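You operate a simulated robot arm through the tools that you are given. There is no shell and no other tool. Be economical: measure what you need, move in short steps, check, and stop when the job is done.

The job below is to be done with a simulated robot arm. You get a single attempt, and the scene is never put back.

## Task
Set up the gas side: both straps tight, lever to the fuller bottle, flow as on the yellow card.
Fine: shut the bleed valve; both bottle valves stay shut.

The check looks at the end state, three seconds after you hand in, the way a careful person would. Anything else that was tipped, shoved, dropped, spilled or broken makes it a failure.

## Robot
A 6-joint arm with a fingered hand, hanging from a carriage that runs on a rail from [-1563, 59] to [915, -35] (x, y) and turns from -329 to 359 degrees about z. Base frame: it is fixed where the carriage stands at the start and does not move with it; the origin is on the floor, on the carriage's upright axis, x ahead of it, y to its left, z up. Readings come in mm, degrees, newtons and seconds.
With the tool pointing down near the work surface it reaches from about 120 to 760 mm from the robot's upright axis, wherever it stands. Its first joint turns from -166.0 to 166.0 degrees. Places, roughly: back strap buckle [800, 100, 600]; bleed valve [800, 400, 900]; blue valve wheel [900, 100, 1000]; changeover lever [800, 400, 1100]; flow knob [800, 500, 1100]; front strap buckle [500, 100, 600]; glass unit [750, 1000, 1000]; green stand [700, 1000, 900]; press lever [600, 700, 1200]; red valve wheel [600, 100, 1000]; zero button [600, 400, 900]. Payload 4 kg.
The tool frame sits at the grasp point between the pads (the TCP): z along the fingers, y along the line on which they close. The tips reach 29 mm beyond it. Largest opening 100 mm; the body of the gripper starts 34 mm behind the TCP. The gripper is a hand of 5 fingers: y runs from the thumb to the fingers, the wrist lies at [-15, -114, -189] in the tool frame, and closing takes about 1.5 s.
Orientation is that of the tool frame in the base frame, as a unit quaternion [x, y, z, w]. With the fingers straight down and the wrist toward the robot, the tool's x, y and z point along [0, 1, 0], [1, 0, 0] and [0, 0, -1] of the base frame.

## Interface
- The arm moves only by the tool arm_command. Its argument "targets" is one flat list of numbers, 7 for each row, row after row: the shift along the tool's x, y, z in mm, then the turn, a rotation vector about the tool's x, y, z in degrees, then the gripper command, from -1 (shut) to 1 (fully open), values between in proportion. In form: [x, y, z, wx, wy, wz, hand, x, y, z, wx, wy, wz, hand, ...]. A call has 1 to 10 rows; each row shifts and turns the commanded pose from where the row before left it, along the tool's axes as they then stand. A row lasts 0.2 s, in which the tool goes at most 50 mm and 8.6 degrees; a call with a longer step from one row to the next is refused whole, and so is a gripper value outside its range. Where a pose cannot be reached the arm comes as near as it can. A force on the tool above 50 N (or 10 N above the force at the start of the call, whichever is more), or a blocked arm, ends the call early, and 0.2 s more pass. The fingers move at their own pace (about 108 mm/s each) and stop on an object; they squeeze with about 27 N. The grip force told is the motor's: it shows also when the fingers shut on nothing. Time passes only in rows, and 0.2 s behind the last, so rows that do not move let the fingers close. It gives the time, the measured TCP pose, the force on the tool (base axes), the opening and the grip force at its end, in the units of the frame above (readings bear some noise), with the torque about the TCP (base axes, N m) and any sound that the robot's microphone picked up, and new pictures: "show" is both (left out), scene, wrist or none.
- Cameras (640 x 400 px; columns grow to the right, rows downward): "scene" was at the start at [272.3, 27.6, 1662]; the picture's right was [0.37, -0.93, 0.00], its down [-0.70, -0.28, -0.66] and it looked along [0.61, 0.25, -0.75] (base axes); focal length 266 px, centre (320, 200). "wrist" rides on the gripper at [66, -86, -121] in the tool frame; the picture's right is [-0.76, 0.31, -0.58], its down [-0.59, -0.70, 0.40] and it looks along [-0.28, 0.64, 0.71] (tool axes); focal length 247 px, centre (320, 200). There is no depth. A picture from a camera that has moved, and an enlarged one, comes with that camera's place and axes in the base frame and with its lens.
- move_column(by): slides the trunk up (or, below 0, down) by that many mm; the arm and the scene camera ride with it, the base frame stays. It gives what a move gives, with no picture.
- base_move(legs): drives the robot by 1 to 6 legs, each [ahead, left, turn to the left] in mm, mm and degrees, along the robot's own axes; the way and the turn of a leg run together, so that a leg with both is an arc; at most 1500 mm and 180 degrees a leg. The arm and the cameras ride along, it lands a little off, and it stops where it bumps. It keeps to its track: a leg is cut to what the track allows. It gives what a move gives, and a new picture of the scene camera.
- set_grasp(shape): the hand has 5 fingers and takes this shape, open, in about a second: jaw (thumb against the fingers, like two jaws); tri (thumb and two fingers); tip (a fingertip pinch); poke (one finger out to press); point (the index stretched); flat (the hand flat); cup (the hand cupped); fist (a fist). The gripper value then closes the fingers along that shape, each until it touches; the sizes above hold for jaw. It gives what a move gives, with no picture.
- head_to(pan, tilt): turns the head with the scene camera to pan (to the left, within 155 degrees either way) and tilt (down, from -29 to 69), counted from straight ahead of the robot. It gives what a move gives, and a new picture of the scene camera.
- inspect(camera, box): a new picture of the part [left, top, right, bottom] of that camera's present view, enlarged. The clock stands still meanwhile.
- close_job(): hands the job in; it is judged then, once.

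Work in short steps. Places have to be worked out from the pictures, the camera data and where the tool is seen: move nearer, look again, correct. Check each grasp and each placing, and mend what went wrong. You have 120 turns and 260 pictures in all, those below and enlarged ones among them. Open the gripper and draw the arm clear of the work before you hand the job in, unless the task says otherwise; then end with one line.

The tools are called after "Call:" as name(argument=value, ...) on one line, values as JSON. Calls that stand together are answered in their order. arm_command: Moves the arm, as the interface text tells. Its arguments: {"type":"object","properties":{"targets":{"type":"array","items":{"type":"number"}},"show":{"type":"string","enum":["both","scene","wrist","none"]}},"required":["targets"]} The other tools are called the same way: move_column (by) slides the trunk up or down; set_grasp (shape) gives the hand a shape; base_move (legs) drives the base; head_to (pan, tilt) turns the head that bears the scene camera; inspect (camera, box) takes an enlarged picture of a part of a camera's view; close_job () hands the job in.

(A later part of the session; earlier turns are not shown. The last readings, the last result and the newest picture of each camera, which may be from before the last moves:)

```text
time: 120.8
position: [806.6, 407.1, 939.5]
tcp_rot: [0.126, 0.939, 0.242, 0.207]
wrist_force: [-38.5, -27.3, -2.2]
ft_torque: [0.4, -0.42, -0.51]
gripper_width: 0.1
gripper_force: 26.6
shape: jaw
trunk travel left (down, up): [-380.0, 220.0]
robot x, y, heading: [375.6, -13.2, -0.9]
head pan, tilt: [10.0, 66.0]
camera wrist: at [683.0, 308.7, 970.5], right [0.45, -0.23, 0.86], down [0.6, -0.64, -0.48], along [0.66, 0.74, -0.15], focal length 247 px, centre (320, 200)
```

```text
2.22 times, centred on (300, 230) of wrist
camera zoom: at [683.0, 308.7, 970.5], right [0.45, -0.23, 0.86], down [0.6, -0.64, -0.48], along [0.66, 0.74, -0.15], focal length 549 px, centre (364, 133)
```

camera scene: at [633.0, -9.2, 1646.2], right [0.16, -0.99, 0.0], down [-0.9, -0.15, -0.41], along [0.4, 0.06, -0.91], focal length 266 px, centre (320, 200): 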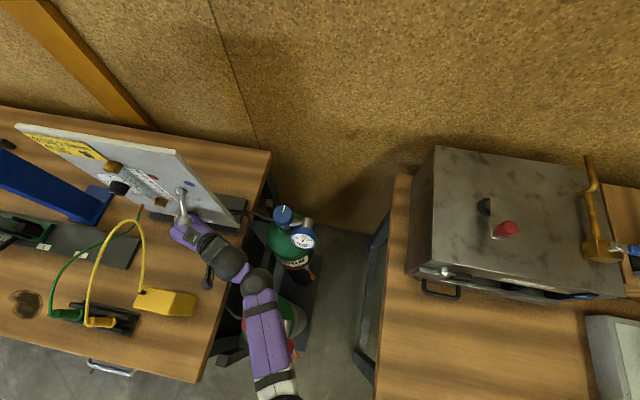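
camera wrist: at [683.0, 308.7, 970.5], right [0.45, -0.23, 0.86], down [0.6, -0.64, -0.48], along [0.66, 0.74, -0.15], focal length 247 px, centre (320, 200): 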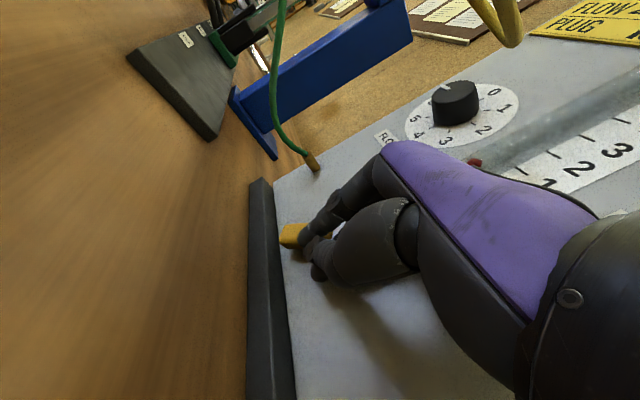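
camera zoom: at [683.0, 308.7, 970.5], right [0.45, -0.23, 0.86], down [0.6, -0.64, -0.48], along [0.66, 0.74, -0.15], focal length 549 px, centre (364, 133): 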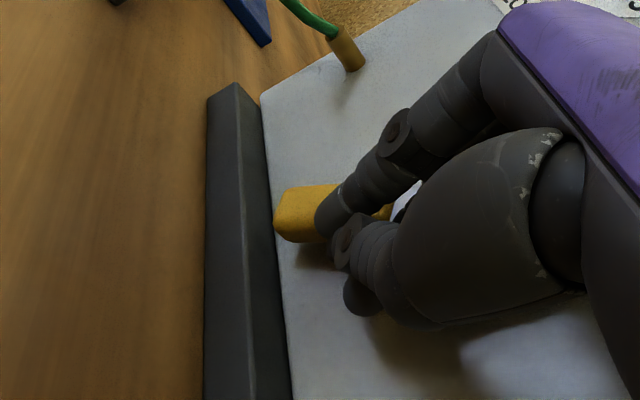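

The tip slides over the handle's front while the hand presses the panel. I back off; next I'll use a thumb–index pinch with the hand tilted further toward the panel, so I can turn the handle either way.

Call:
arm_command(targets=[1.7, -18.4, -24.8, 0, 0, 0, -1, 10, -12, -12, 0, 0, 0, -1], show="none")

Call:
set_grasp(shape="tip")

Call:
arm_command(targets=[0, 0, 0, 0, -6.7, 0, 0, 0, 0, 0, 0, -6.7, 0, 0, 0, 0, 0, 0, -6.7, 0, 0, 0, 0, 0, 0, 0, 0, 0])

Call:
inspect(camera="wrist", box=[200, 100, 380, 300])

```text
time: 121.4
position: [785.0, 383.9, 951.4]
tcp_rot: [0.128, 0.938, 0.247, 0.209]
wrist_force: [0.0, -0.4, 1.1]
ft_torque: [0.02, 0.02, 0.01]
gripper_width: 0.0
gripper_force: 27.2
shape: jaw
trunk travel left (down, up): [-380.0, 220.0]
robot x, y, heading: [376.1, -14.7, -0.9]
head pan, tilt: [10.0, 66.0]
```

```text
time: 122.3
position: [784.0, 382.0, 950.4]
tcp_rot: [0.127, 0.938, 0.247, 0.207]
wrist_force: [0.2, -1.1, 0.4]
ft_torque: [0.0, 0.0, -0.03]
gripper_width: 99.8
gripper_force: 0.1
shape: tip
trunk travel left (down, up): [-380.0, 220.0]
robot x, y, heading: [373.0, -12.3, -0.8]
head pan, tilt: [10.0, 66.0]
```

```text
time: 122.8
position: [806.6, 401.5, 974.7]
tcp_rot: [0.136, 0.914, 0.252, 0.287]
wrist_force: [-0.1, -0.1, -0.4]
ft_torque: [0.06, 0.02, 0.05]
gripper_width: 49.8
gripper_force: 0.0
shape: tip
trunk travel left (down, up): [-380.0, 220.0]
robot x, y, heading: [380.9, -12.5, -1.1]
head pan, tilt: [10.0, 66.0]
stopped in row 2: the force on the tool passed its limit at 72 N (the readings are from after the stop); the commanded pose is now the measured one
camera scene: at [649.2, -4.6, 1650.4], right [0.16, -0.99, -0.01], down [-0.89, -0.14, -0.42], along [0.42, 0.07, -0.91], focal length 266 px, centre (320, 200)
camera wrist: at [674.9, 310.2, 984.3], right [0.29, -0.26, 0.92], down [0.63, -0.67, -0.39], along [0.72, 0.7, -0.03], focal length 247 px, centre (320, 200)
```

scene: 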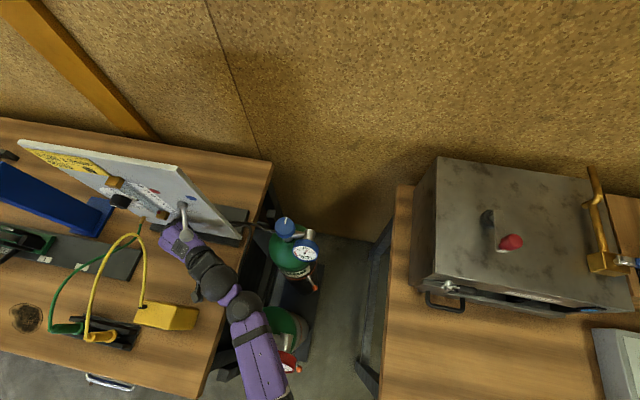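
wrist: 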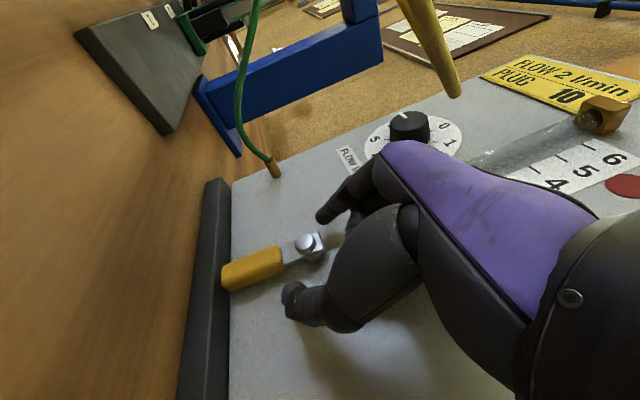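

```text
2.00 times, centred on (290, 200) of wrist
camera zoom: at [674.9, 310.2, 984.3], right [0.29, -0.26, 0.92], down [0.63, -0.67, -0.39], along [0.72, 0.7, -0.03], focal length 494 px, centre (380, 200)
```

zoom: 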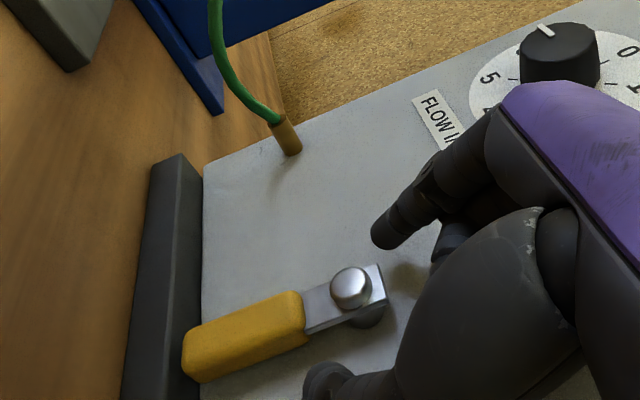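

A 72 N stop and a flexed trunk: the forearm is over the red wheel again. I raise the trunk 40 mm to relieve it and check the scene.

Call:
move_column(by=35)

Call:
arm_command(targets=[0, 0, 0, 0, 0, 0, 0])

Call:
inspect(camera="scene", box=[120, 170, 330, 400])

```text
time: 123.5
position: [772.0, 386.9, 988.4]
tcp_rot: [0.135, 0.922, 0.242, 0.272]
wrist_force: [0.3, -0.4, -0.2]
ft_torque: [0.03, -0.02, 0.0]
gripper_width: 49.8
gripper_force: 0.1
shape: tip
trunk travel left (down, up): [-415.0, 185.0]
robot x, y, heading: [376.8, -16.4, -1.0]
head pan, tilt: [10.0, 66.0]
```

```text
time: 124.0
position: [773.3, 386.5, 989.9]
tcp_rot: [0.135, 0.922, 0.241, 0.272]
wrist_force: [0.2, 0.1, -0.3]
ft_torque: [0.0, 0.01, 0.01]
gripper_width: 49.7
gripper_force: 0.0
shape: tip
trunk travel left (down, up): [-415.0, 185.0]
robot x, y, heading: [378.6, -12.1, -0.9]
head pan, tilt: [10.0, 66.0]
camera scene: at [635.5, -9.7, 1681.0], right [0.16, -0.99, 0.0], down [-0.9, -0.14, -0.41], along [0.4, 0.06, -0.91], focal length 266 px, centre (320, 200)
camera wrist: at [641.7, 295.7, 1005.7], right [0.33, -0.24, 0.91], down [0.62, -0.67, -0.4], along [0.71, 0.7, -0.07], focal length 247 px, centre (320, 200)
```

scene: 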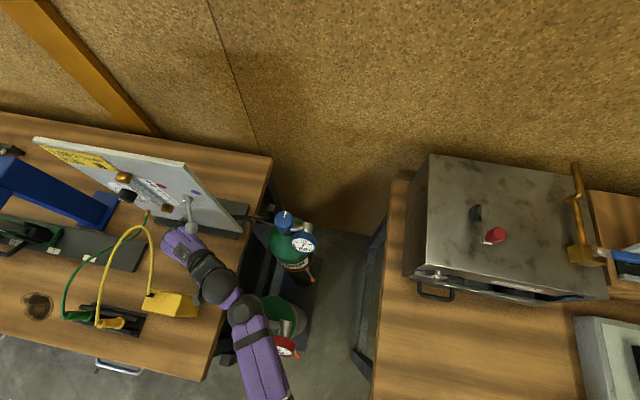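
wrist: 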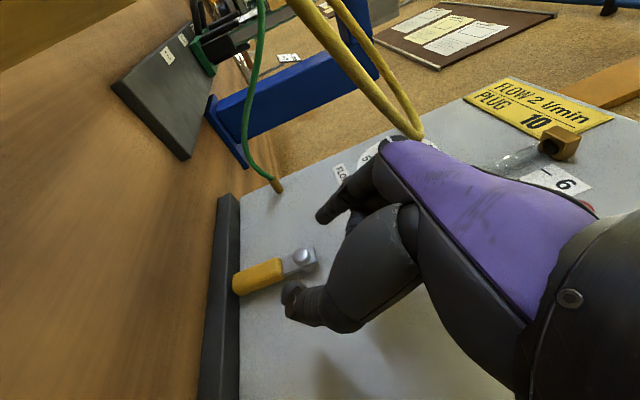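

```text
1.74 times, centred on (225, 285) of scene
camera zoom: at [635.5, -9.7, 1681.0], right [0.16, -0.99, 0.0], down [-0.9, -0.14, -0.41], along [0.4, 0.06, -0.91], focal length 463 px, centre (485, 52)
```

zoom: 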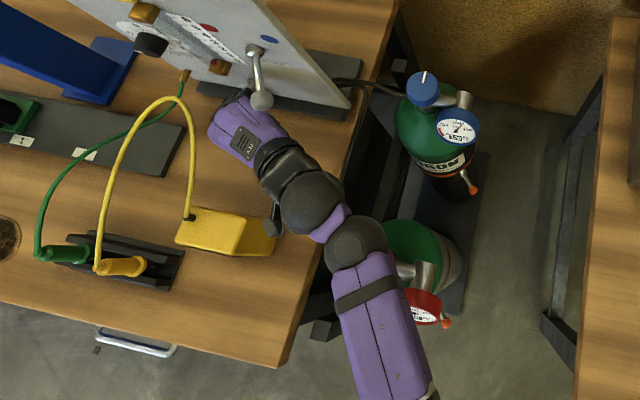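

Nothing appears displaced; the hit was probably the wrist camera against the meter's corner when tilting low. With the current tilt I now approach the handle along the tool axis, keeping the camera forward of the meter, and raising the trunk to keep the elbow high.

Call:
arm_command(targets=[0, 0, 22, 0, 0, 0, 0, 0, 0, 22, 0, 0, 0, 0], show="none")

Call:
move_column(by=35)

Call:
arm_command(targets=[11, -13, 20, 0, 0, 0, 0, 8, -9, 15, 0, 0, 0, 0])

Call:
inspect(camera="wrist", box=[200, 140, 380, 340])

```text
time: 124.5
position: [798.5, 406.9, 956.3]
tcp_rot: [0.137, 0.921, 0.241, 0.272]
wrist_force: [0.0, 0.3, -0.3]
ft_torque: [0.02, -0.04, -0.01]
gripper_width: 50.0
gripper_force: 0.0
shape: tip
trunk travel left (down, up): [-415.0, 185.0]
robot x, y, heading: [377.0, -11.4, -0.6]
head pan, tilt: [10.0, 66.0]
```

```text
time: 125.3
position: [798.0, 404.9, 991.6]
tcp_rot: [0.135, 0.922, 0.242, 0.271]
wrist_force: [0.2, -0.1, -0.6]
ft_torque: [-0.01, -0.03, -0.01]
gripper_width: 50.3
gripper_force: 0.0
shape: tip
trunk travel left (down, up): [-450.0, 150.0]
robot x, y, heading: [378.2, -14.9, -0.6]
head pan, tilt: [10.0, 66.0]
```

```text
time: 125.9
position: [799.0, 406.2, 947.3]
tcp_rot: [0.136, 0.921, 0.243, 0.273]
wrist_force: [0.0, 0.1, 0.9]
ft_torque: [0.01, -0.02, 0.01]
gripper_width: 50.0
gripper_force: 0.1
shape: tip
trunk travel left (down, up): [-450.0, 150.0]
robot x, y, heading: [379.7, -11.5, -0.9]
head pan, tilt: [10.0, 66.0]
camera scene: at [635.5, -9.7, 1716.1], right [0.16, -0.99, 0.0], down [-0.9, -0.14, -0.41], along [0.4, 0.06, -0.91], focal length 266 px, centre (320, 200)
camera wrist: at [668.4, 316.1, 963.4], right [0.32, -0.25, 0.91], down [0.62, -0.67, -0.4], along [0.71, 0.7, -0.06], focal length 247 px, centre (320, 200)
```

scene: 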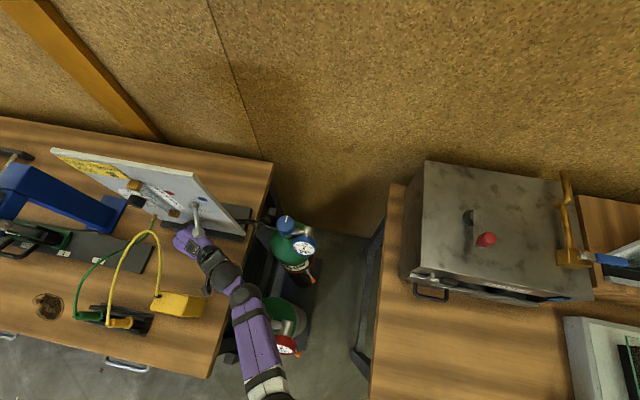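
wrist: 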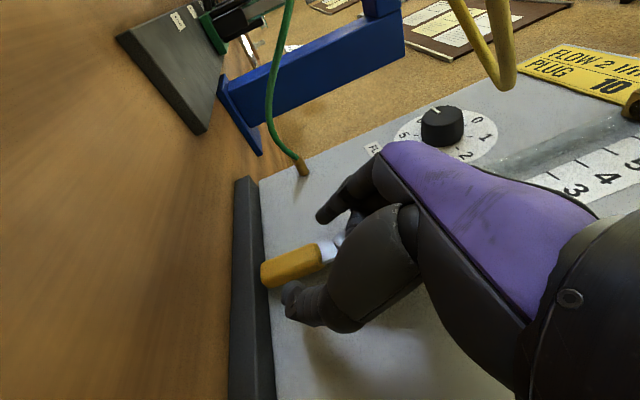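

```text
2.00 times, centred on (290, 240) of wrist
camera zoom: at [668.4, 316.1, 963.4], right [0.32, -0.25, 0.91], down [0.62, -0.67, -0.4], along [0.71, 0.7, -0.06], focal length 494 px, centre (380, 120)
```

zoom: 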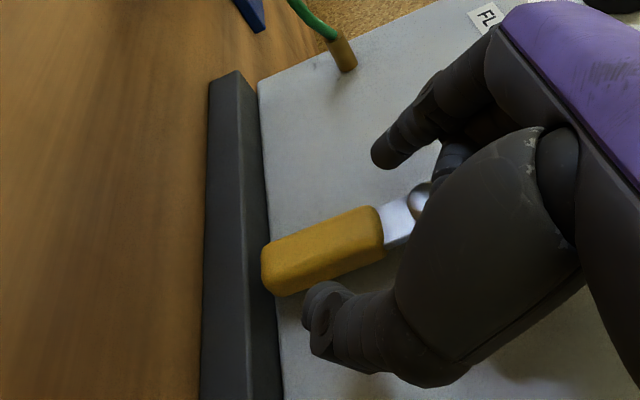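

The handle is now framed between thumb and index. I advance 36 mm along the tool axis and close gently.

Call:
arm_command(targets=[0, 0, 18, 0, 0, 0, 0, 0, 0, 16, 0, 0, 0, 0, 0, 0, 0, 0, 0, 0, -0.5, 0, 0, 0, 0, 0, 0, -1, 0, 0, 0, 0, 0, 0, -1, 0, 0, 0, 0, 0, 0, -1], show="wrist")

Call:
inspect(camera="wrist", box=[200, 140, 380, 340])

```text
time: 126.5
position: [810.7, 420.0, 934.7]
tcp_rot: [0.131, 0.918, 0.253, 0.276]
wrist_force: [-19.2, -14.3, 17.1]
ft_torque: [0.28, -0.68, -0.09]
gripper_width: 50.3
gripper_force: 0.0
shape: tip
trunk travel left (down, up): [-450.0, 150.0]
robot x, y, heading: [376.6, -15.0, -1.1]
head pan, tilt: [10.0, 66.0]
stopped in row 2: the force on the tool passed its limit at 68 N (the readings are from after the stop); the commanded pose is now the measured one
camera wrist: at [680.3, 327.1, 947.6], right [0.32, -0.26, 0.91], down [0.64, -0.66, -0.4], along [0.7, 0.71, -0.05], focal length 247 px, centre (320, 200)
```

wrist: 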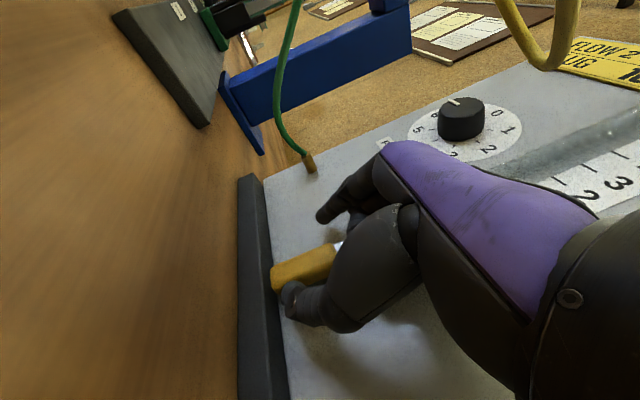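

```text
2.00 times, centred on (290, 240) of wrist
camera zoom: at [680.3, 327.1, 947.6], right [0.32, -0.26, 0.91], down [0.64, -0.66, -0.4], along [0.7, 0.71, -0.05], focal length 494 px, centre (380, 120)
```

zoom: 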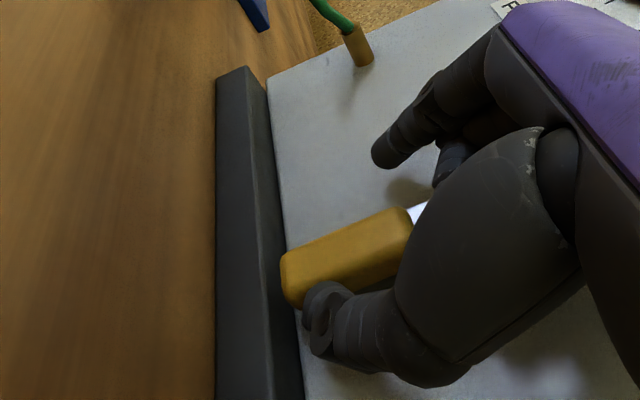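

The palm touched the stem, but thumb and index already straddle the grip. I back off 4 mm and close here.

Call:
arm_command(targets=[0, 0, -5, 0, 0, 0, -0.3, 0, 0, 0, 0, 0, 0, -1, 0, 0, 0, 0, 0, 0, -1, 0, 0, 0, 0, 0, 0, -1, 0, 0, 0, 0, 0, 0, -1], show="wrist")

Call:
inspect(camera="wrist", box=[200, 140, 380, 340])

```text
time: 127.7
position: [809.5, 418.4, 936.7]
tcp_rot: [0.132, 0.919, 0.25, 0.276]
wrist_force: [-3.1, 5.2, -11.6]
ft_torque: [-0.12, 0.06, 0.03]
gripper_width: 16.8
gripper_force: 27.3
shape: tip
trunk travel left (down, up): [-450.0, 150.0]
robot x, y, heading: [377.3, -13.5, -1.3]
head pan, tilt: [10.0, 66.0]
camera wrist: at [679.3, 326.3, 950.4], right [0.32, -0.25, 0.91], down [0.63, -0.66, -0.4], along [0.71, 0.71, -0.05], focal length 247 px, centre (320, 200)
```

wrist: 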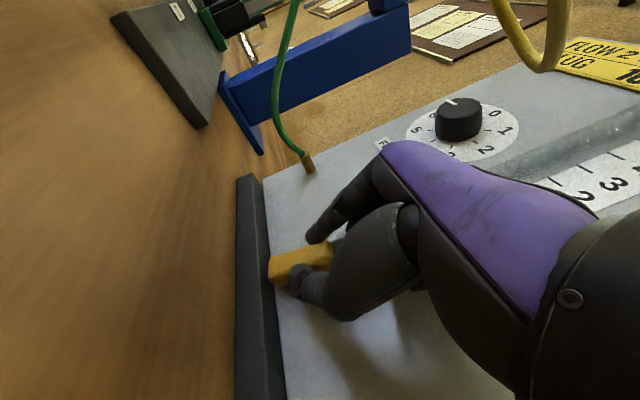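

```text
2.00 times, centred on (290, 240) of wrist
camera zoom: at [679.3, 326.3, 950.4], right [0.32, -0.25, 0.91], down [0.63, -0.66, -0.4], along [0.71, 0.71, -0.05], focal length 494 px, centre (380, 120)
```

zoom: 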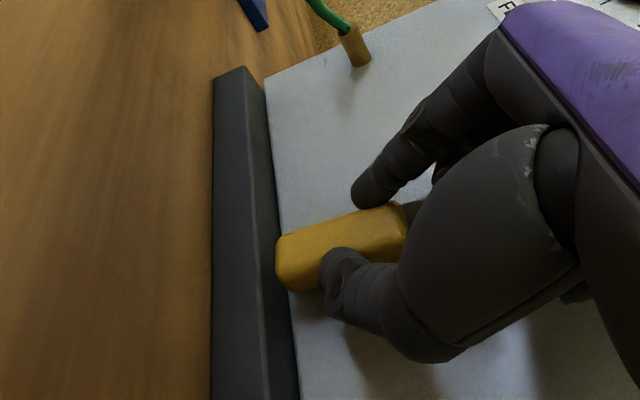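

Gripped firmly (17 mm). I test turning by moving 12 mm to the right, watching the force.

Call:
arm_command(targets=[-2.3, -5.1, -2.2, 0, 0, 0, -1, -2.3, -5.1, -2.2, 0, 0, 0, -1], show="wrist")

Call:
inspect(camera="wrist", box=[200, 140, 380, 340])

```text
time: 128.3
position: [805.5, 410.4, 937.7]
tcp_rot: [0.13, 0.919, 0.252, 0.273]
wrist_force: [-14.5, 11.8, -10.2]
ft_torque: [-0.27, 0.48, 0.36]
gripper_width: 12.4
gripper_force: 27.2
shape: tip
trunk travel left (down, up): [-450.0, 150.0]
robot x, y, heading: [377.1, -10.0, -1.0]
head pan, tilt: [10.0, 66.0]
camera wrist: at [676.2, 315.5, 951.8], right [0.32, -0.25, 0.91], down [0.64, -0.66, -0.41], along [0.7, 0.71, -0.05], focal length 247 px, centre (320, 200)
```

wrist: 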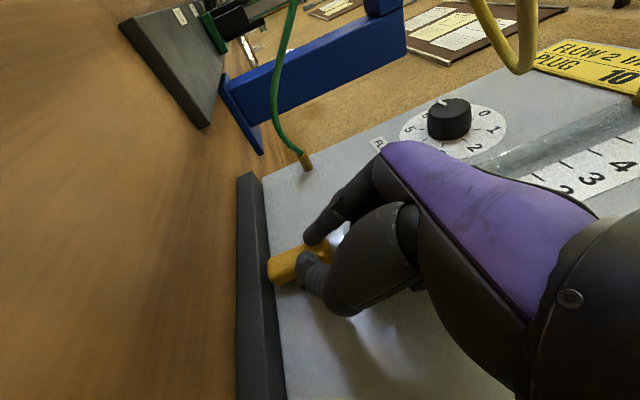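

```text
2.00 times, centred on (290, 240) of wrist
camera zoom: at [676.2, 315.5, 951.8], right [0.32, -0.25, 0.91], down [0.64, -0.66, -0.41], along [0.7, 0.71, -0.05], focal length 494 px, centre (380, 120)
```

zoom: 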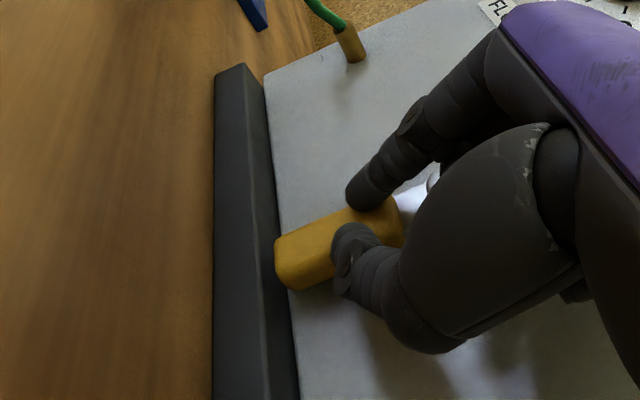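

The handle did not turn right (fingers slipped). I try the left direction with the same grip.

Call:
arm_command(targets=[2.3, 6, 4.5, 0, 0, 0, -1, 3.4, 8.5, 3.7, 0, 0, 0, -1, 3.4, 8.5, 3.7, 0, 0, 0, -1], show="wrist")

Call:
inspect(camera="wrist", box=[200, 140, 380, 340])

```text
time: 129.1
position: [808.2, 433.5, 940.8]
tcp_rot: [0.127, 0.917, 0.259, 0.276]
wrist_force: [-22.0, -10.7, 18.7]
ft_torque: [-0.13, 0.11, -0.07]
gripper_width: 8.4
gripper_force: 27.0
shape: tip
trunk travel left (down, up): [-450.0, 150.0]
robot x, y, heading: [375.4, -9.1, -1.1]
head pan, tilt: [10.0, 66.0]
stopped in row 3: the force on the tool passed its limit at 52 N (the readings are from after the stop); the commanded pose is now the measured one
camera wrist: at [677.8, 339.9, 953.3], right [0.32, -0.26, 0.91], down [0.65, -0.65, -0.41], along [0.7, 0.72, -0.04], focal length 247 px, centre (320, 200)
```

wrist: 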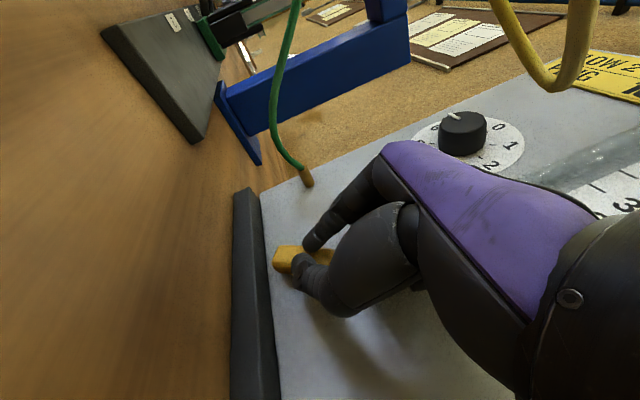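

```text
2.00 times, centred on (290, 240) of wrist
camera zoom: at [677.8, 339.9, 953.3], right [0.32, -0.26, 0.91], down [0.65, -0.65, -0.41], along [0.7, 0.72, -0.04], focal length 494 px, centre (380, 120)
```

zoom: 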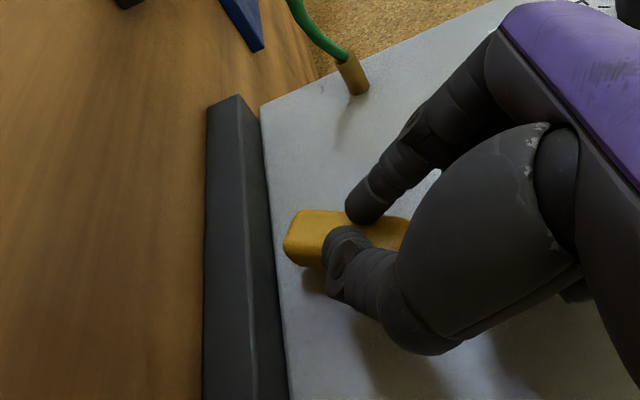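

The handle has started turning left (~20°). I follow its arc: left and up, easing 5 mm off the panel.

Call:
arm_command(targets=[2.8, 8.3, -2.2, 0, 0, 0, -1, 2.8, 8.3, -2.2, 0, 0, 0, -1], show="wrist")

Call:
inspect(camera="wrist", box=[200, 140, 380, 340])

```text
time: 129.7
position: [807.6, 444.8, 949.3]
tcp_rot: [0.13, 0.917, 0.255, 0.277]
wrist_force: [-6.1, -9.1, 5.5]
ft_torque: [-0.12, -0.02, -0.13]
gripper_width: 3.9
gripper_force: 26.3
shape: tip
trunk travel left (down, up): [-450.0, 150.0]
robot x, y, heading: [377.4, -16.5, -1.0]
head pan, tilt: [10.0, 66.0]
camera wrist: at [677.8, 352.0, 961.5], right [0.31, -0.26, 0.91], down [0.64, -0.65, -0.4], along [0.7, 0.71, -0.04], focal length 247 px, centre (320, 200)
```

wrist: 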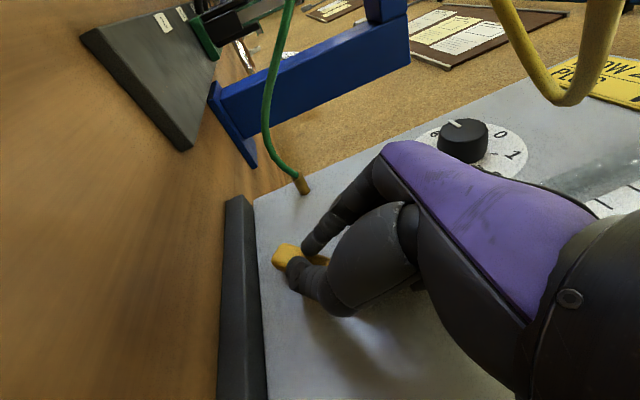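

```text
2.00 times, centred on (290, 240) of wrist
camera zoom: at [677.8, 352.0, 961.5], right [0.31, -0.26, 0.91], down [0.64, -0.65, -0.4], along [0.7, 0.71, -0.04], focal length 494 px, centre (380, 120)
```

zoom: 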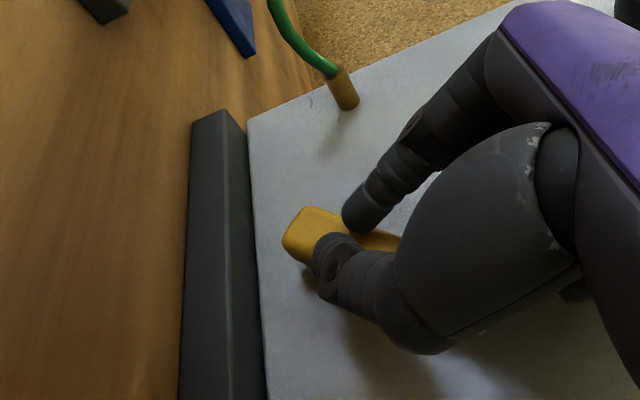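

It keeps turning (~40°). I continue left/up with slight inward pressure.

Call:
arm_command(targets=[-2.3, 7.9, 1, 0, 0, 0, -1, -1.2, 7.9, -0.6, 0, 0, 0, -1, -1, 7.5, -2, 0, 0, 0, -1], show="wrist")

Call:
inspect(camera="wrist", box=[200, 140, 380, 340])

```text
time: 130.5
position: [812.1, 462.1, 965.0]
tcp_rot: [0.129, 0.917, 0.256, 0.276]
wrist_force: [-10.2, -14.7, 5.3]
ft_torque: [-0.36, 0.24, -0.23]
gripper_width: 3.3
gripper_force: 26.7
shape: tip
trunk travel left (down, up): [-450.0, 150.0]
robot x, y, heading: [377.6, -12.7, -0.7]
head pan, tilt: [10.0, 66.0]
camera wrist: at [681.5, 368.5, 977.4], right [0.31, -0.26, 0.91], down [0.64, -0.65, -0.41], along [0.7, 0.71, -0.04], focal length 247 px, centre (320, 200)
```

wrist: 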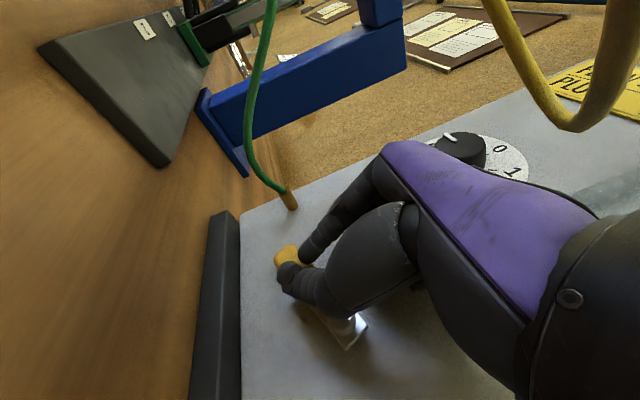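

```text
2.00 times, centred on (290, 240) of wrist
camera zoom: at [681.5, 368.5, 977.4], right [0.31, -0.26, 0.91], down [0.64, -0.65, -0.41], along [0.7, 0.71, -0.04], focal length 494 px, centre (380, 120)
```

zoom: 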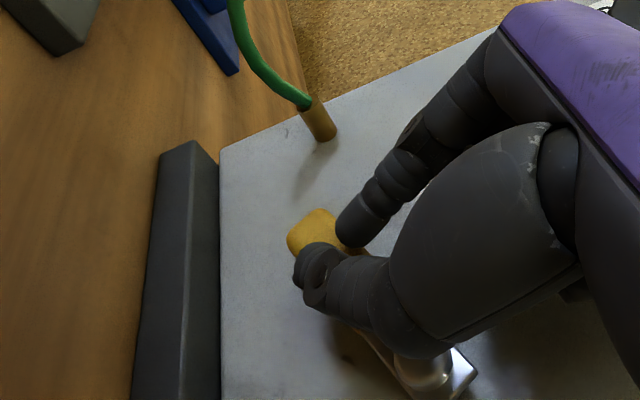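

The handle is now well past 60°. I finish by pushing up to the stop.

Call:
arm_command(targets=[-2.1, 4.8, -3.5, 0, 0, 0, -1, -2.1, 4.4, -3.9, 0, 0, 0, -1, -2.1, 4.4, -3.9, 0, 0, 0, -1], show="wrist")

Call:
inspect(camera="wrist", box=[200, 140, 400, 360])

```text
time: 131.3
position: [815.5, 469.5, 988.6]
tcp_rot: [0.128, 0.917, 0.258, 0.277]
wrist_force: [-0.4, 0.2, 0.3]
ft_torque: [0.02, 0.03, -0.02]
gripper_width: 2.1
gripper_force: 27.1
shape: tip
trunk travel left (down, up): [-450.0, 150.0]
robot x, y, heading: [375.9, -14.2, -0.9]
head pan, tilt: [10.0, 66.0]
camera wrist: at [684.1, 376.1, 998.9], right [0.31, -0.26, 0.91], down [0.64, -0.65, -0.41], along [0.7, 0.71, -0.03], focal length 247 px, centre (320, 200)
```

wrist: 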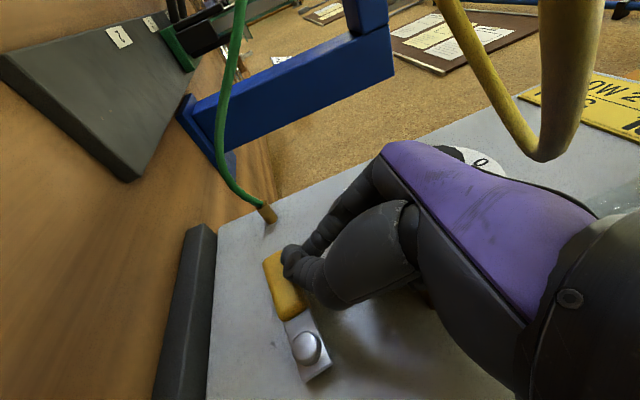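

```text
1.82 times, centred on (300, 250) of wrist
camera zoom: at [684.1, 376.1, 998.9], right [0.31, -0.26, 0.91], down [0.64, -0.65, -0.41], along [0.7, 0.71, -0.03], focal length 449 px, centre (356, 109)
```

zoom: 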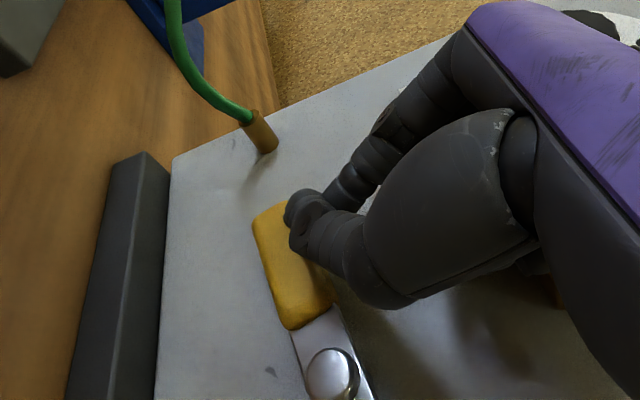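

The handle stands at ~82° and my fingers slipped above it. I go back under it and lift gently to make sure it reaches its end stop.

Call:
arm_command(targets=[9.1, -14.8, -15.9, 0, 0, 0, -1, 10.3, -12.2, 17.4, 0, 0, 0, -1, 10.4, -12.2, 17.4, 0, 0, 0, -1, -11.2, 6, 11, 0, 0, 0, -1, -2.2, 2.6, -3.7, 0, 0, 0, -1, -2.2, 2.6, -3.7, 0, 0, 0, -1], show="wrist")

Call:
inspect(camera="wrist", box=[200, 140, 400, 360])

```text
time: 132.7
position: [812.2, 460.9, 946.9]
tcp_rot: [0.129, 0.917, 0.257, 0.276]
wrist_force: [0.2, 0.0, 0.4]
ft_torque: [-0.01, 0.0, 0.02]
gripper_width: 2.0
gripper_force: 26.8
shape: tip
trunk travel left (down, up): [-450.0, 150.0]
robot x, y, heading: [377.7, -12.0, -0.8]
head pan, tilt: [10.0, 66.0]
camera wrist: at [680.7, 367.3, 959.5], right [0.31, -0.26, 0.91], down [0.64, -0.65, -0.41], along [0.7, 0.71, -0.04], focal length 247 px, centre (320, 200)
```

wrist: 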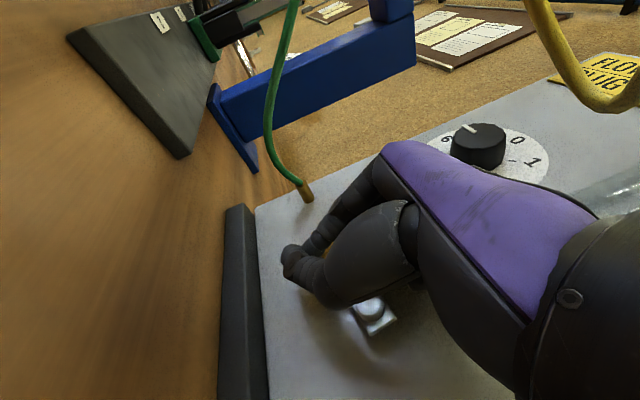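

```text
1.82 times, centred on (300, 250) of wrist
camera zoom: at [680.7, 367.3, 959.5], right [0.31, -0.26, 0.91], down [0.64, -0.65, -0.41], along [0.7, 0.71, -0.04], focal length 449 px, centre (356, 109)
```

zoom: 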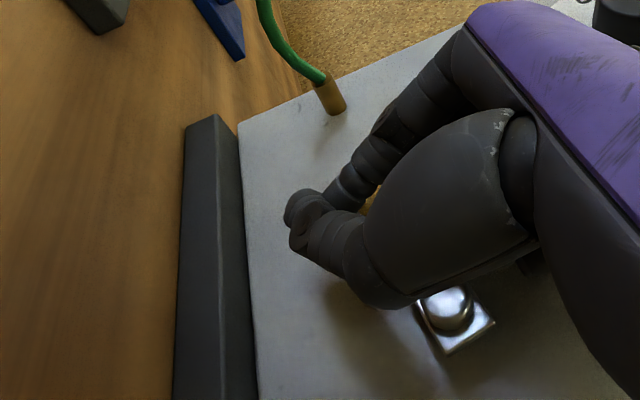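

I now lift in 5 mm steps watching for the stop.

Call:
arm_command(targets=[-2.2, 2.6, -3.7, 0, 0, 0, -1, -2.2, 2.6, -3.7, 0, 0, 0, -1, -2.2, 2.6, -3.7, 0, 0, 0, -1, -2.2, 2.6, -3.7, 0, 0, 0, -1], show="wrist")

Call:
inspect(camera="wrist", box=[200, 140, 400, 360])

```text
time: 133.7
position: [811.5, 460.0, 968.4]
tcp_rot: [0.129, 0.917, 0.257, 0.276]
wrist_force: [0.1, 0.1, -0.4]
ft_torque: [0.03, 0.02, 0.01]
gripper_width: 1.8
gripper_force: 27.0
shape: tip
trunk travel left (down, up): [-450.0, 150.0]
robot x, y, heading: [376.6, -13.9, -1.0]
head pan, tilt: [10.0, 66.0]
camera wrist: at [680.6, 365.9, 980.2], right [0.31, -0.26, 0.91], down [0.64, -0.65, -0.41], along [0.7, 0.71, -0.04], focal length 247 px, centre (320, 200)
```

wrist: 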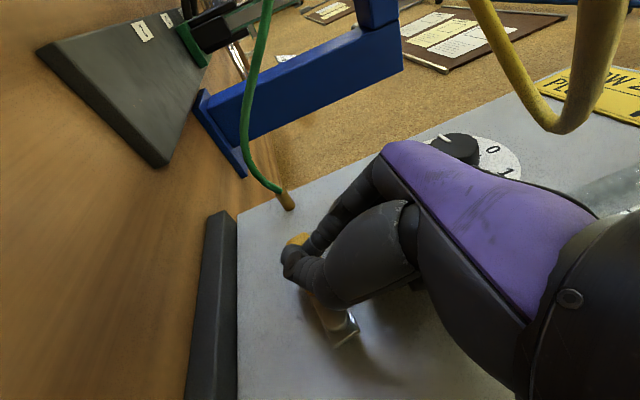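

```text
1.82 times, centred on (300, 250) of wrist
camera zoom: at [680.6, 365.9, 980.2], right [0.31, -0.26, 0.91], down [0.64, -0.65, -0.41], along [0.7, 0.71, -0.04], focal length 449 px, centre (356, 109)
```

zoom: 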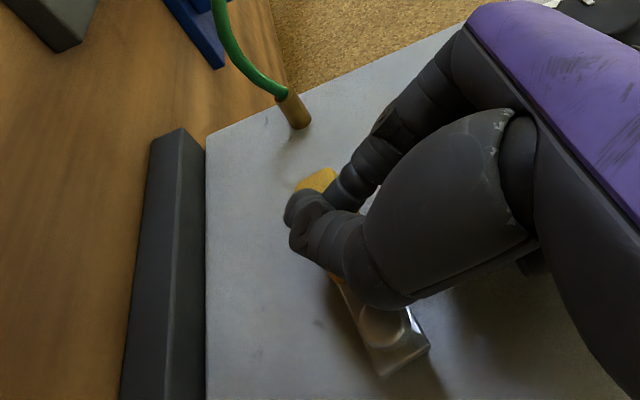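

The fingers pass just in front of the handle. I go down again, 12 mm closer to the panel, and lift.

Call:
arm_command(targets=[9.7, -11.4, 16.3, 0, 0, 0, -1, -9.8, 1.3, 6.8, 0, 0, 0, -1, -2.2, 2.6, -3.7, 0, 0, 0, -1, -2.2, 2.6, -3.7, 0, 0, 0, -1, -2.2, 2.6, -3.7, 0, 0, 0, -1, -2.2, 2.6, -3.7, 0, 0, 0, -1, -2.2, 2.6, -3.7, 0, 0, 0, -1], show="wrist")

Call:
inspect(camera="wrist", box=[200, 140, 400, 360])

```text
time: 135.3
position: [812.7, 457.7, 957.0]
tcp_rot: [0.126, 0.923, 0.247, 0.268]
wrist_force: [-12.5, -0.6, -3.7]
ft_torque: [0.1, -0.31, -0.19]
gripper_width: 1.9
gripper_force: 27.3
shape: tip
trunk travel left (down, up): [-450.0, 150.0]
robot x, y, heading: [373.0, -15.1, -0.9]
head pan, tilt: [10.0, 66.0]
stopped in row 7: the force on the tool passed its limit at 51 N (the readings are from after the stop); the commanded pose is now the measured one
camera wrist: at [684.7, 363.6, 975.1], right [0.34, -0.24, 0.91], down [0.64, -0.65, -0.41], along [0.69, 0.72, -0.07], focal length 247 px, centre (320, 200)
```

wrist: 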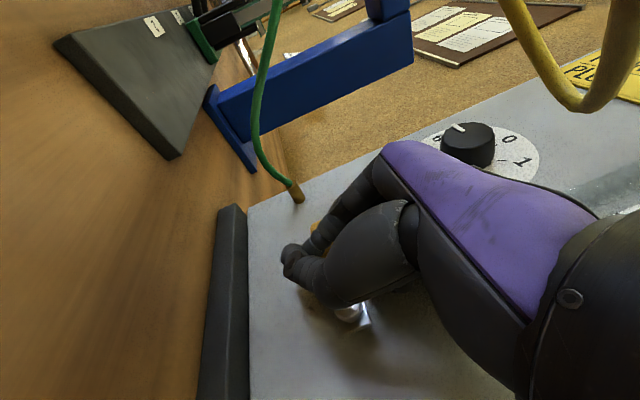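

```text
1.82 times, centred on (300, 250) of wrist
camera zoom: at [684.7, 363.6, 975.1], right [0.34, -0.24, 0.91], down [0.64, -0.65, -0.41], along [0.69, 0.72, -0.07], focal length 449 px, centre (356, 109)
```

zoom: 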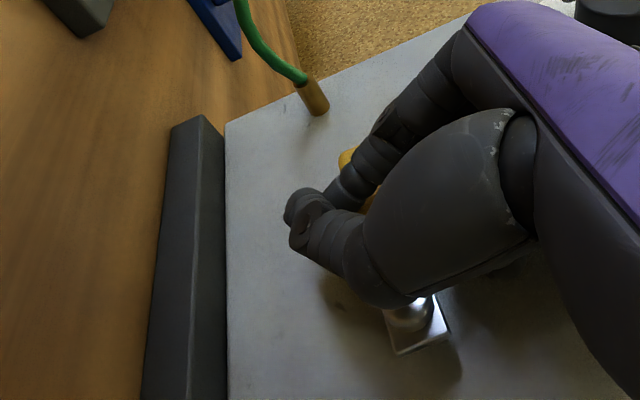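

The lift met a firm 51 N stop. I back out downward/outward and then view the valve.

Call:
arm_command(targets=[3.5, -4.2, 5.9, 0, 0, 0, -1, 16.4, -2.2, -11.4, 0, 0, 0, -1, 0, -15, -25, 0, 0, 0, -1, 0, -15, -30, 0, 0, 0, -1])

Call:
inspect(camera="wrist", box=[180, 140, 400, 380])

```text
time: 136.3
position: [764.9, 410.5, 978.8]
tcp_rot: [0.128, 0.921, 0.249, 0.27]
wrist_force: [0.6, 0.5, 1.1]
ft_torque: [-0.04, 0.02, -0.02]
gripper_width: 1.9
gripper_force: 26.7
shape: tip
trunk travel left (down, up): [-450.0, 150.0]
robot x, y, heading: [377.0, -15.8, -1.0]
head pan, tilt: [10.0, 66.0]
camera scene: at [634.9, -9.3, 1716.0], right [0.16, -0.99, 0.0], down [-0.9, -0.14, -0.41], along [0.4, 0.06, -0.91], focal length 266 px, centre (320, 200)
camera wrist: at [635.2, 316.9, 995.7], right [0.33, -0.25, 0.91], down [0.64, -0.66, -0.41], along [0.7, 0.71, -0.06], focal length 247 px, centre (320, 200)
```

scene: 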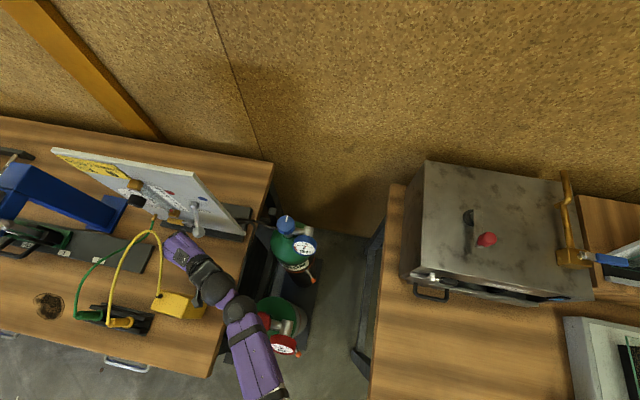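
wrist: 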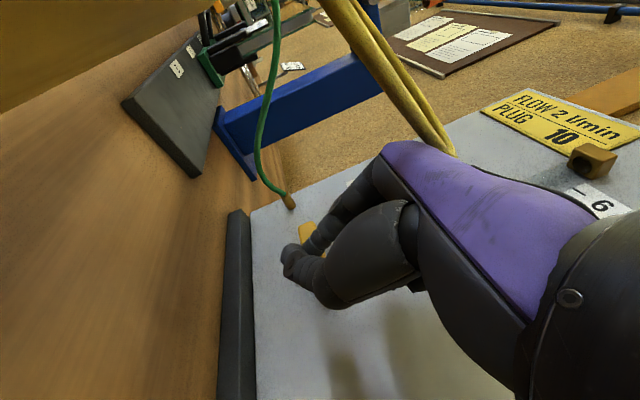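

```text
1.67 times, centred on (290, 260) of wrist
camera zoom: at [635.2, 316.9, 995.7], right [0.33, -0.25, 0.91], down [0.64, -0.66, -0.41], along [0.7, 0.71, -0.06], focal length 412 px, centre (370, 100)
```

zoom: 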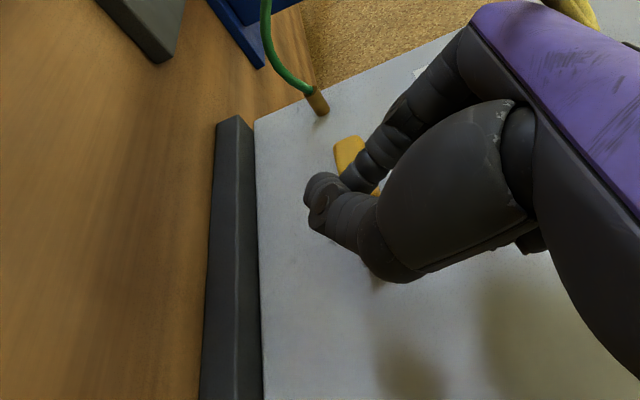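

I zoom in with the scene camera on the valve and on the red wheel.

Call:
inspect(camera="scene", box=[120, 170, 220, 260])

Call:
inspect(camera="scene", box=[230, 200, 330, 370])

```text
4.44 times, centred on (170, 215) of scene
camera zoom: at [634.9, -9.3, 1716.0], right [0.16, -0.99, 0.0], down [-0.9, -0.14, -0.41], along [0.4, 0.06, -0.91], focal length 1182 px, centre (987, 133)
```

zoom: 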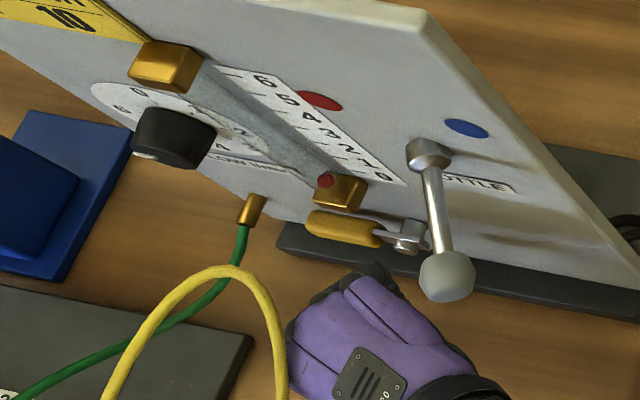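

```text
2.35 times, centred on (280, 285) of scene
camera zoom: at [634.9, -9.3, 1716.0], right [0.16, -0.99, 0.0], down [-0.9, -0.14, -0.41], along [0.4, 0.06, -0.91], focal length 626 px, centre (414, 0)
```

zoom: 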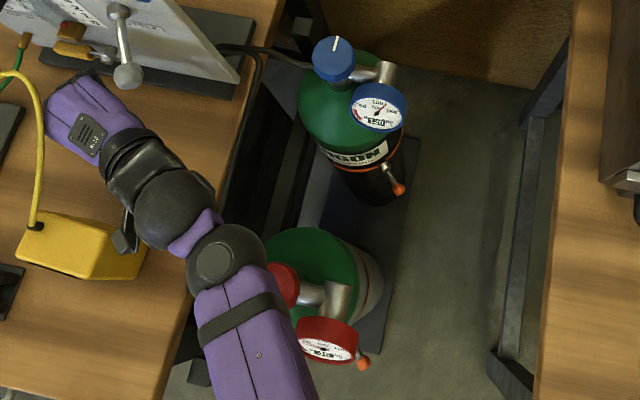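

The bleed handle is now horizontal at its stop. I withdraw the hand to the right under the lever and then up.

Call:
arm_command(targets=[-15.8, -24.7, -35.3, 0, 0, 0, -1, -15.8, -24.7, -35.3, 0, 0, 0, -1, -19.9, -24.2, -32.5, 0, 0, 0, -1, -19.9, -24.2, -32.5, 0, 0, 0, -1])

```text
time: 137.3
position: [734.7, 248.1, 1056.8]
tcp_rot: [0.128, 0.921, 0.248, 0.271]
wrist_force: [-0.4, 0.7, -0.6]
ft_torque: [-0.03, 0.0, -0.02]
gripper_width: 2.0
gripper_force: 27.3
shape: tip
trunk travel left (down, up): [-450.0, 150.0]
robot x, y, heading: [376.3, -16.2, -0.8]
head pan, tilt: [10.0, 66.0]
camera scene: at [634.8, -9.3, 1716.0], right [0.16, -0.99, 0.0], down [-0.9, -0.14, -0.41], along [0.4, 0.06, -0.91], focal length 266 px, centre (320, 200)
camera wrist: at [605.8, 152.9, 1073.0], right [0.33, -0.24, 0.91], down [0.64, -0.66, -0.41], along [0.7, 0.71, -0.06], focal length 247 px, centre (320, 200)
```

scene: 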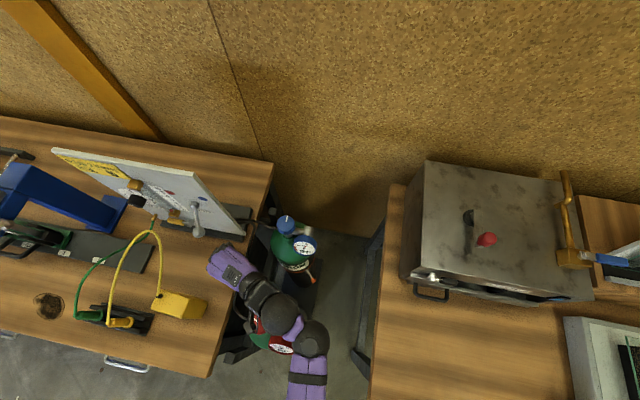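
wrist: 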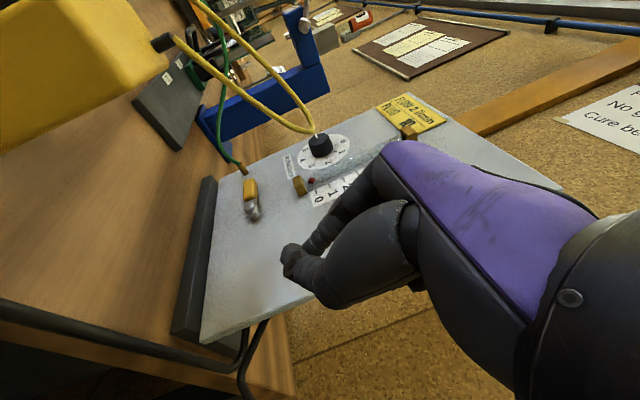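

Clear. I raise the trunk 130 mm, back the base 180 mm, and reorient to the forward-down 45° attitude for the knob.

Call:
move_column(by=130)

Call:
base_move(legs=[[-180, 0, 0]])

```text
time: 138.9
position: [734.9, 247.7, 1186.6]
tcp_rot: [0.127, 0.922, 0.249, 0.27]
wrist_force: [0.5, 0.1, -0.8]
ft_torque: [0.01, -0.04, 0.04]
gripper_width: 1.9
gripper_force: 27.1
shape: tip
trunk travel left (down, up): [-580.0, 20.0]
robot x, y, heading: [375.9, -17.0, -1.0]
head pan, tilt: [10.0, 66.0]
```

```text
time: 140.4
position: [558.8, 254.3, 1187.3]
tcp_rot: [0.127, 0.921, 0.249, 0.27]
wrist_force: [0.3, -0.7, -0.8]
ft_torque: [0.01, 0.0, 0.04]
gripper_width: 1.9
gripper_force: 27.1
shape: tip
trunk travel left (down, up): [-580.0, 20.0]
robot x, y, heading: [199.5, -6.3, -1.0]
head pan, tilt: [10.0, 66.0]
camera scene: at [457.4, -2.6, 1846.0], right [0.16, -0.99, 0.0], down [-0.9, -0.15, -0.41], along [0.4, 0.06, -0.91], focal length 266 px, centre (320, 200)
```

scene: 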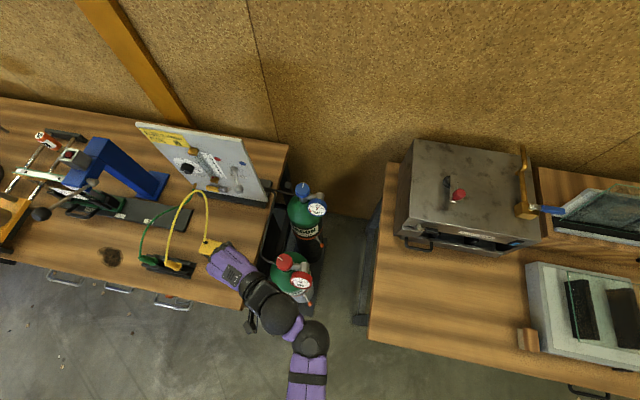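

Next the knob. I rotate the hand so it pinches sideways across the knob while coming from above-front, and bring it up near the panel, above the cable.

Call:
arm_command(targets=[0, 0, -10, 2.1, -4.8, -4, 0.2, 0, 0, -10, 2.1, -4.8, -4, 0.2, 0, 0, 0, 2.1, -4.8, -4, 0.2, 0, 0, 0, 2.1, -4.8, -4, 0.2, -17.4, 31.5, 16.3, 0, 0, 0, 0.2, -17.4, 31.5, 16.3, 0, 0, 0, 0.2, -17.4, 31.5, 16.3, 0, 0, 0, 0.2, -17.4, 31.5, 16.3, 0, 0, 0, 0.2, -17.4, 31.5, 16.3, 0, 0, 0, 0.2], show="wrist")

Call:
head_to(pan=28, tilt=50)

```text
time: 142.4
position: [665.7, 394.5, 1260.4]
tcp_rot: [0.057, 0.888, 0.116, 0.441]
wrist_force: [0.3, -1.4, -0.6]
ft_torque: [0.04, -0.02, 0.01]
gripper_width: 59.5
gripper_force: 0.1
shape: tip
trunk travel left (down, up): [-580.0, 20.0]
robot x, y, heading: [198.9, -11.0, -0.8]
head pan, tilt: [10.0, 66.0]
camera wrist: at [529.7, 306.7, 1259.7], right [0.0, 0.05, 1.0], down [0.67, -0.74, 0.04], along [0.74, 0.67, -0.03], focal length 247 px, centre (320, 200)
```

wrist: 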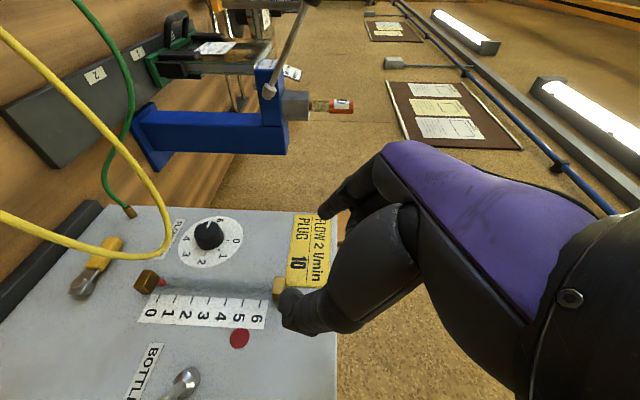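

```text
time: 143.2
position: [665.1, 394.8, 1261.0]
tcp_rot: [0.058, 0.888, 0.116, 0.441]
wrist_force: [-0.6, 0.7, 0.8]
ft_torque: [0.01, 0.07, -0.03]
gripper_width: 60.1
gripper_force: 0.0
shape: tip
trunk travel left (down, up): [-580.0, 20.0]
robot x, y, heading: [198.2, -5.6, -0.7]
head pan, tilt: [28.0, 50.0]
camera scene: at [467.2, 23.0, 1865.1], right [0.46, -0.89, 0.0], down [-0.68, -0.35, -0.64], along [0.57, 0.29, -0.77], focal length 266 px, centre (320, 200)
```

scene: 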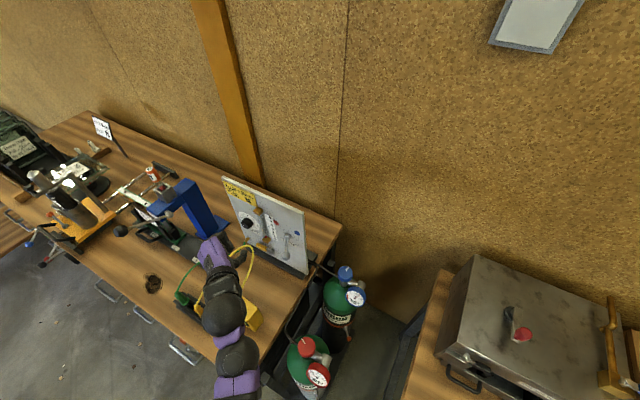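

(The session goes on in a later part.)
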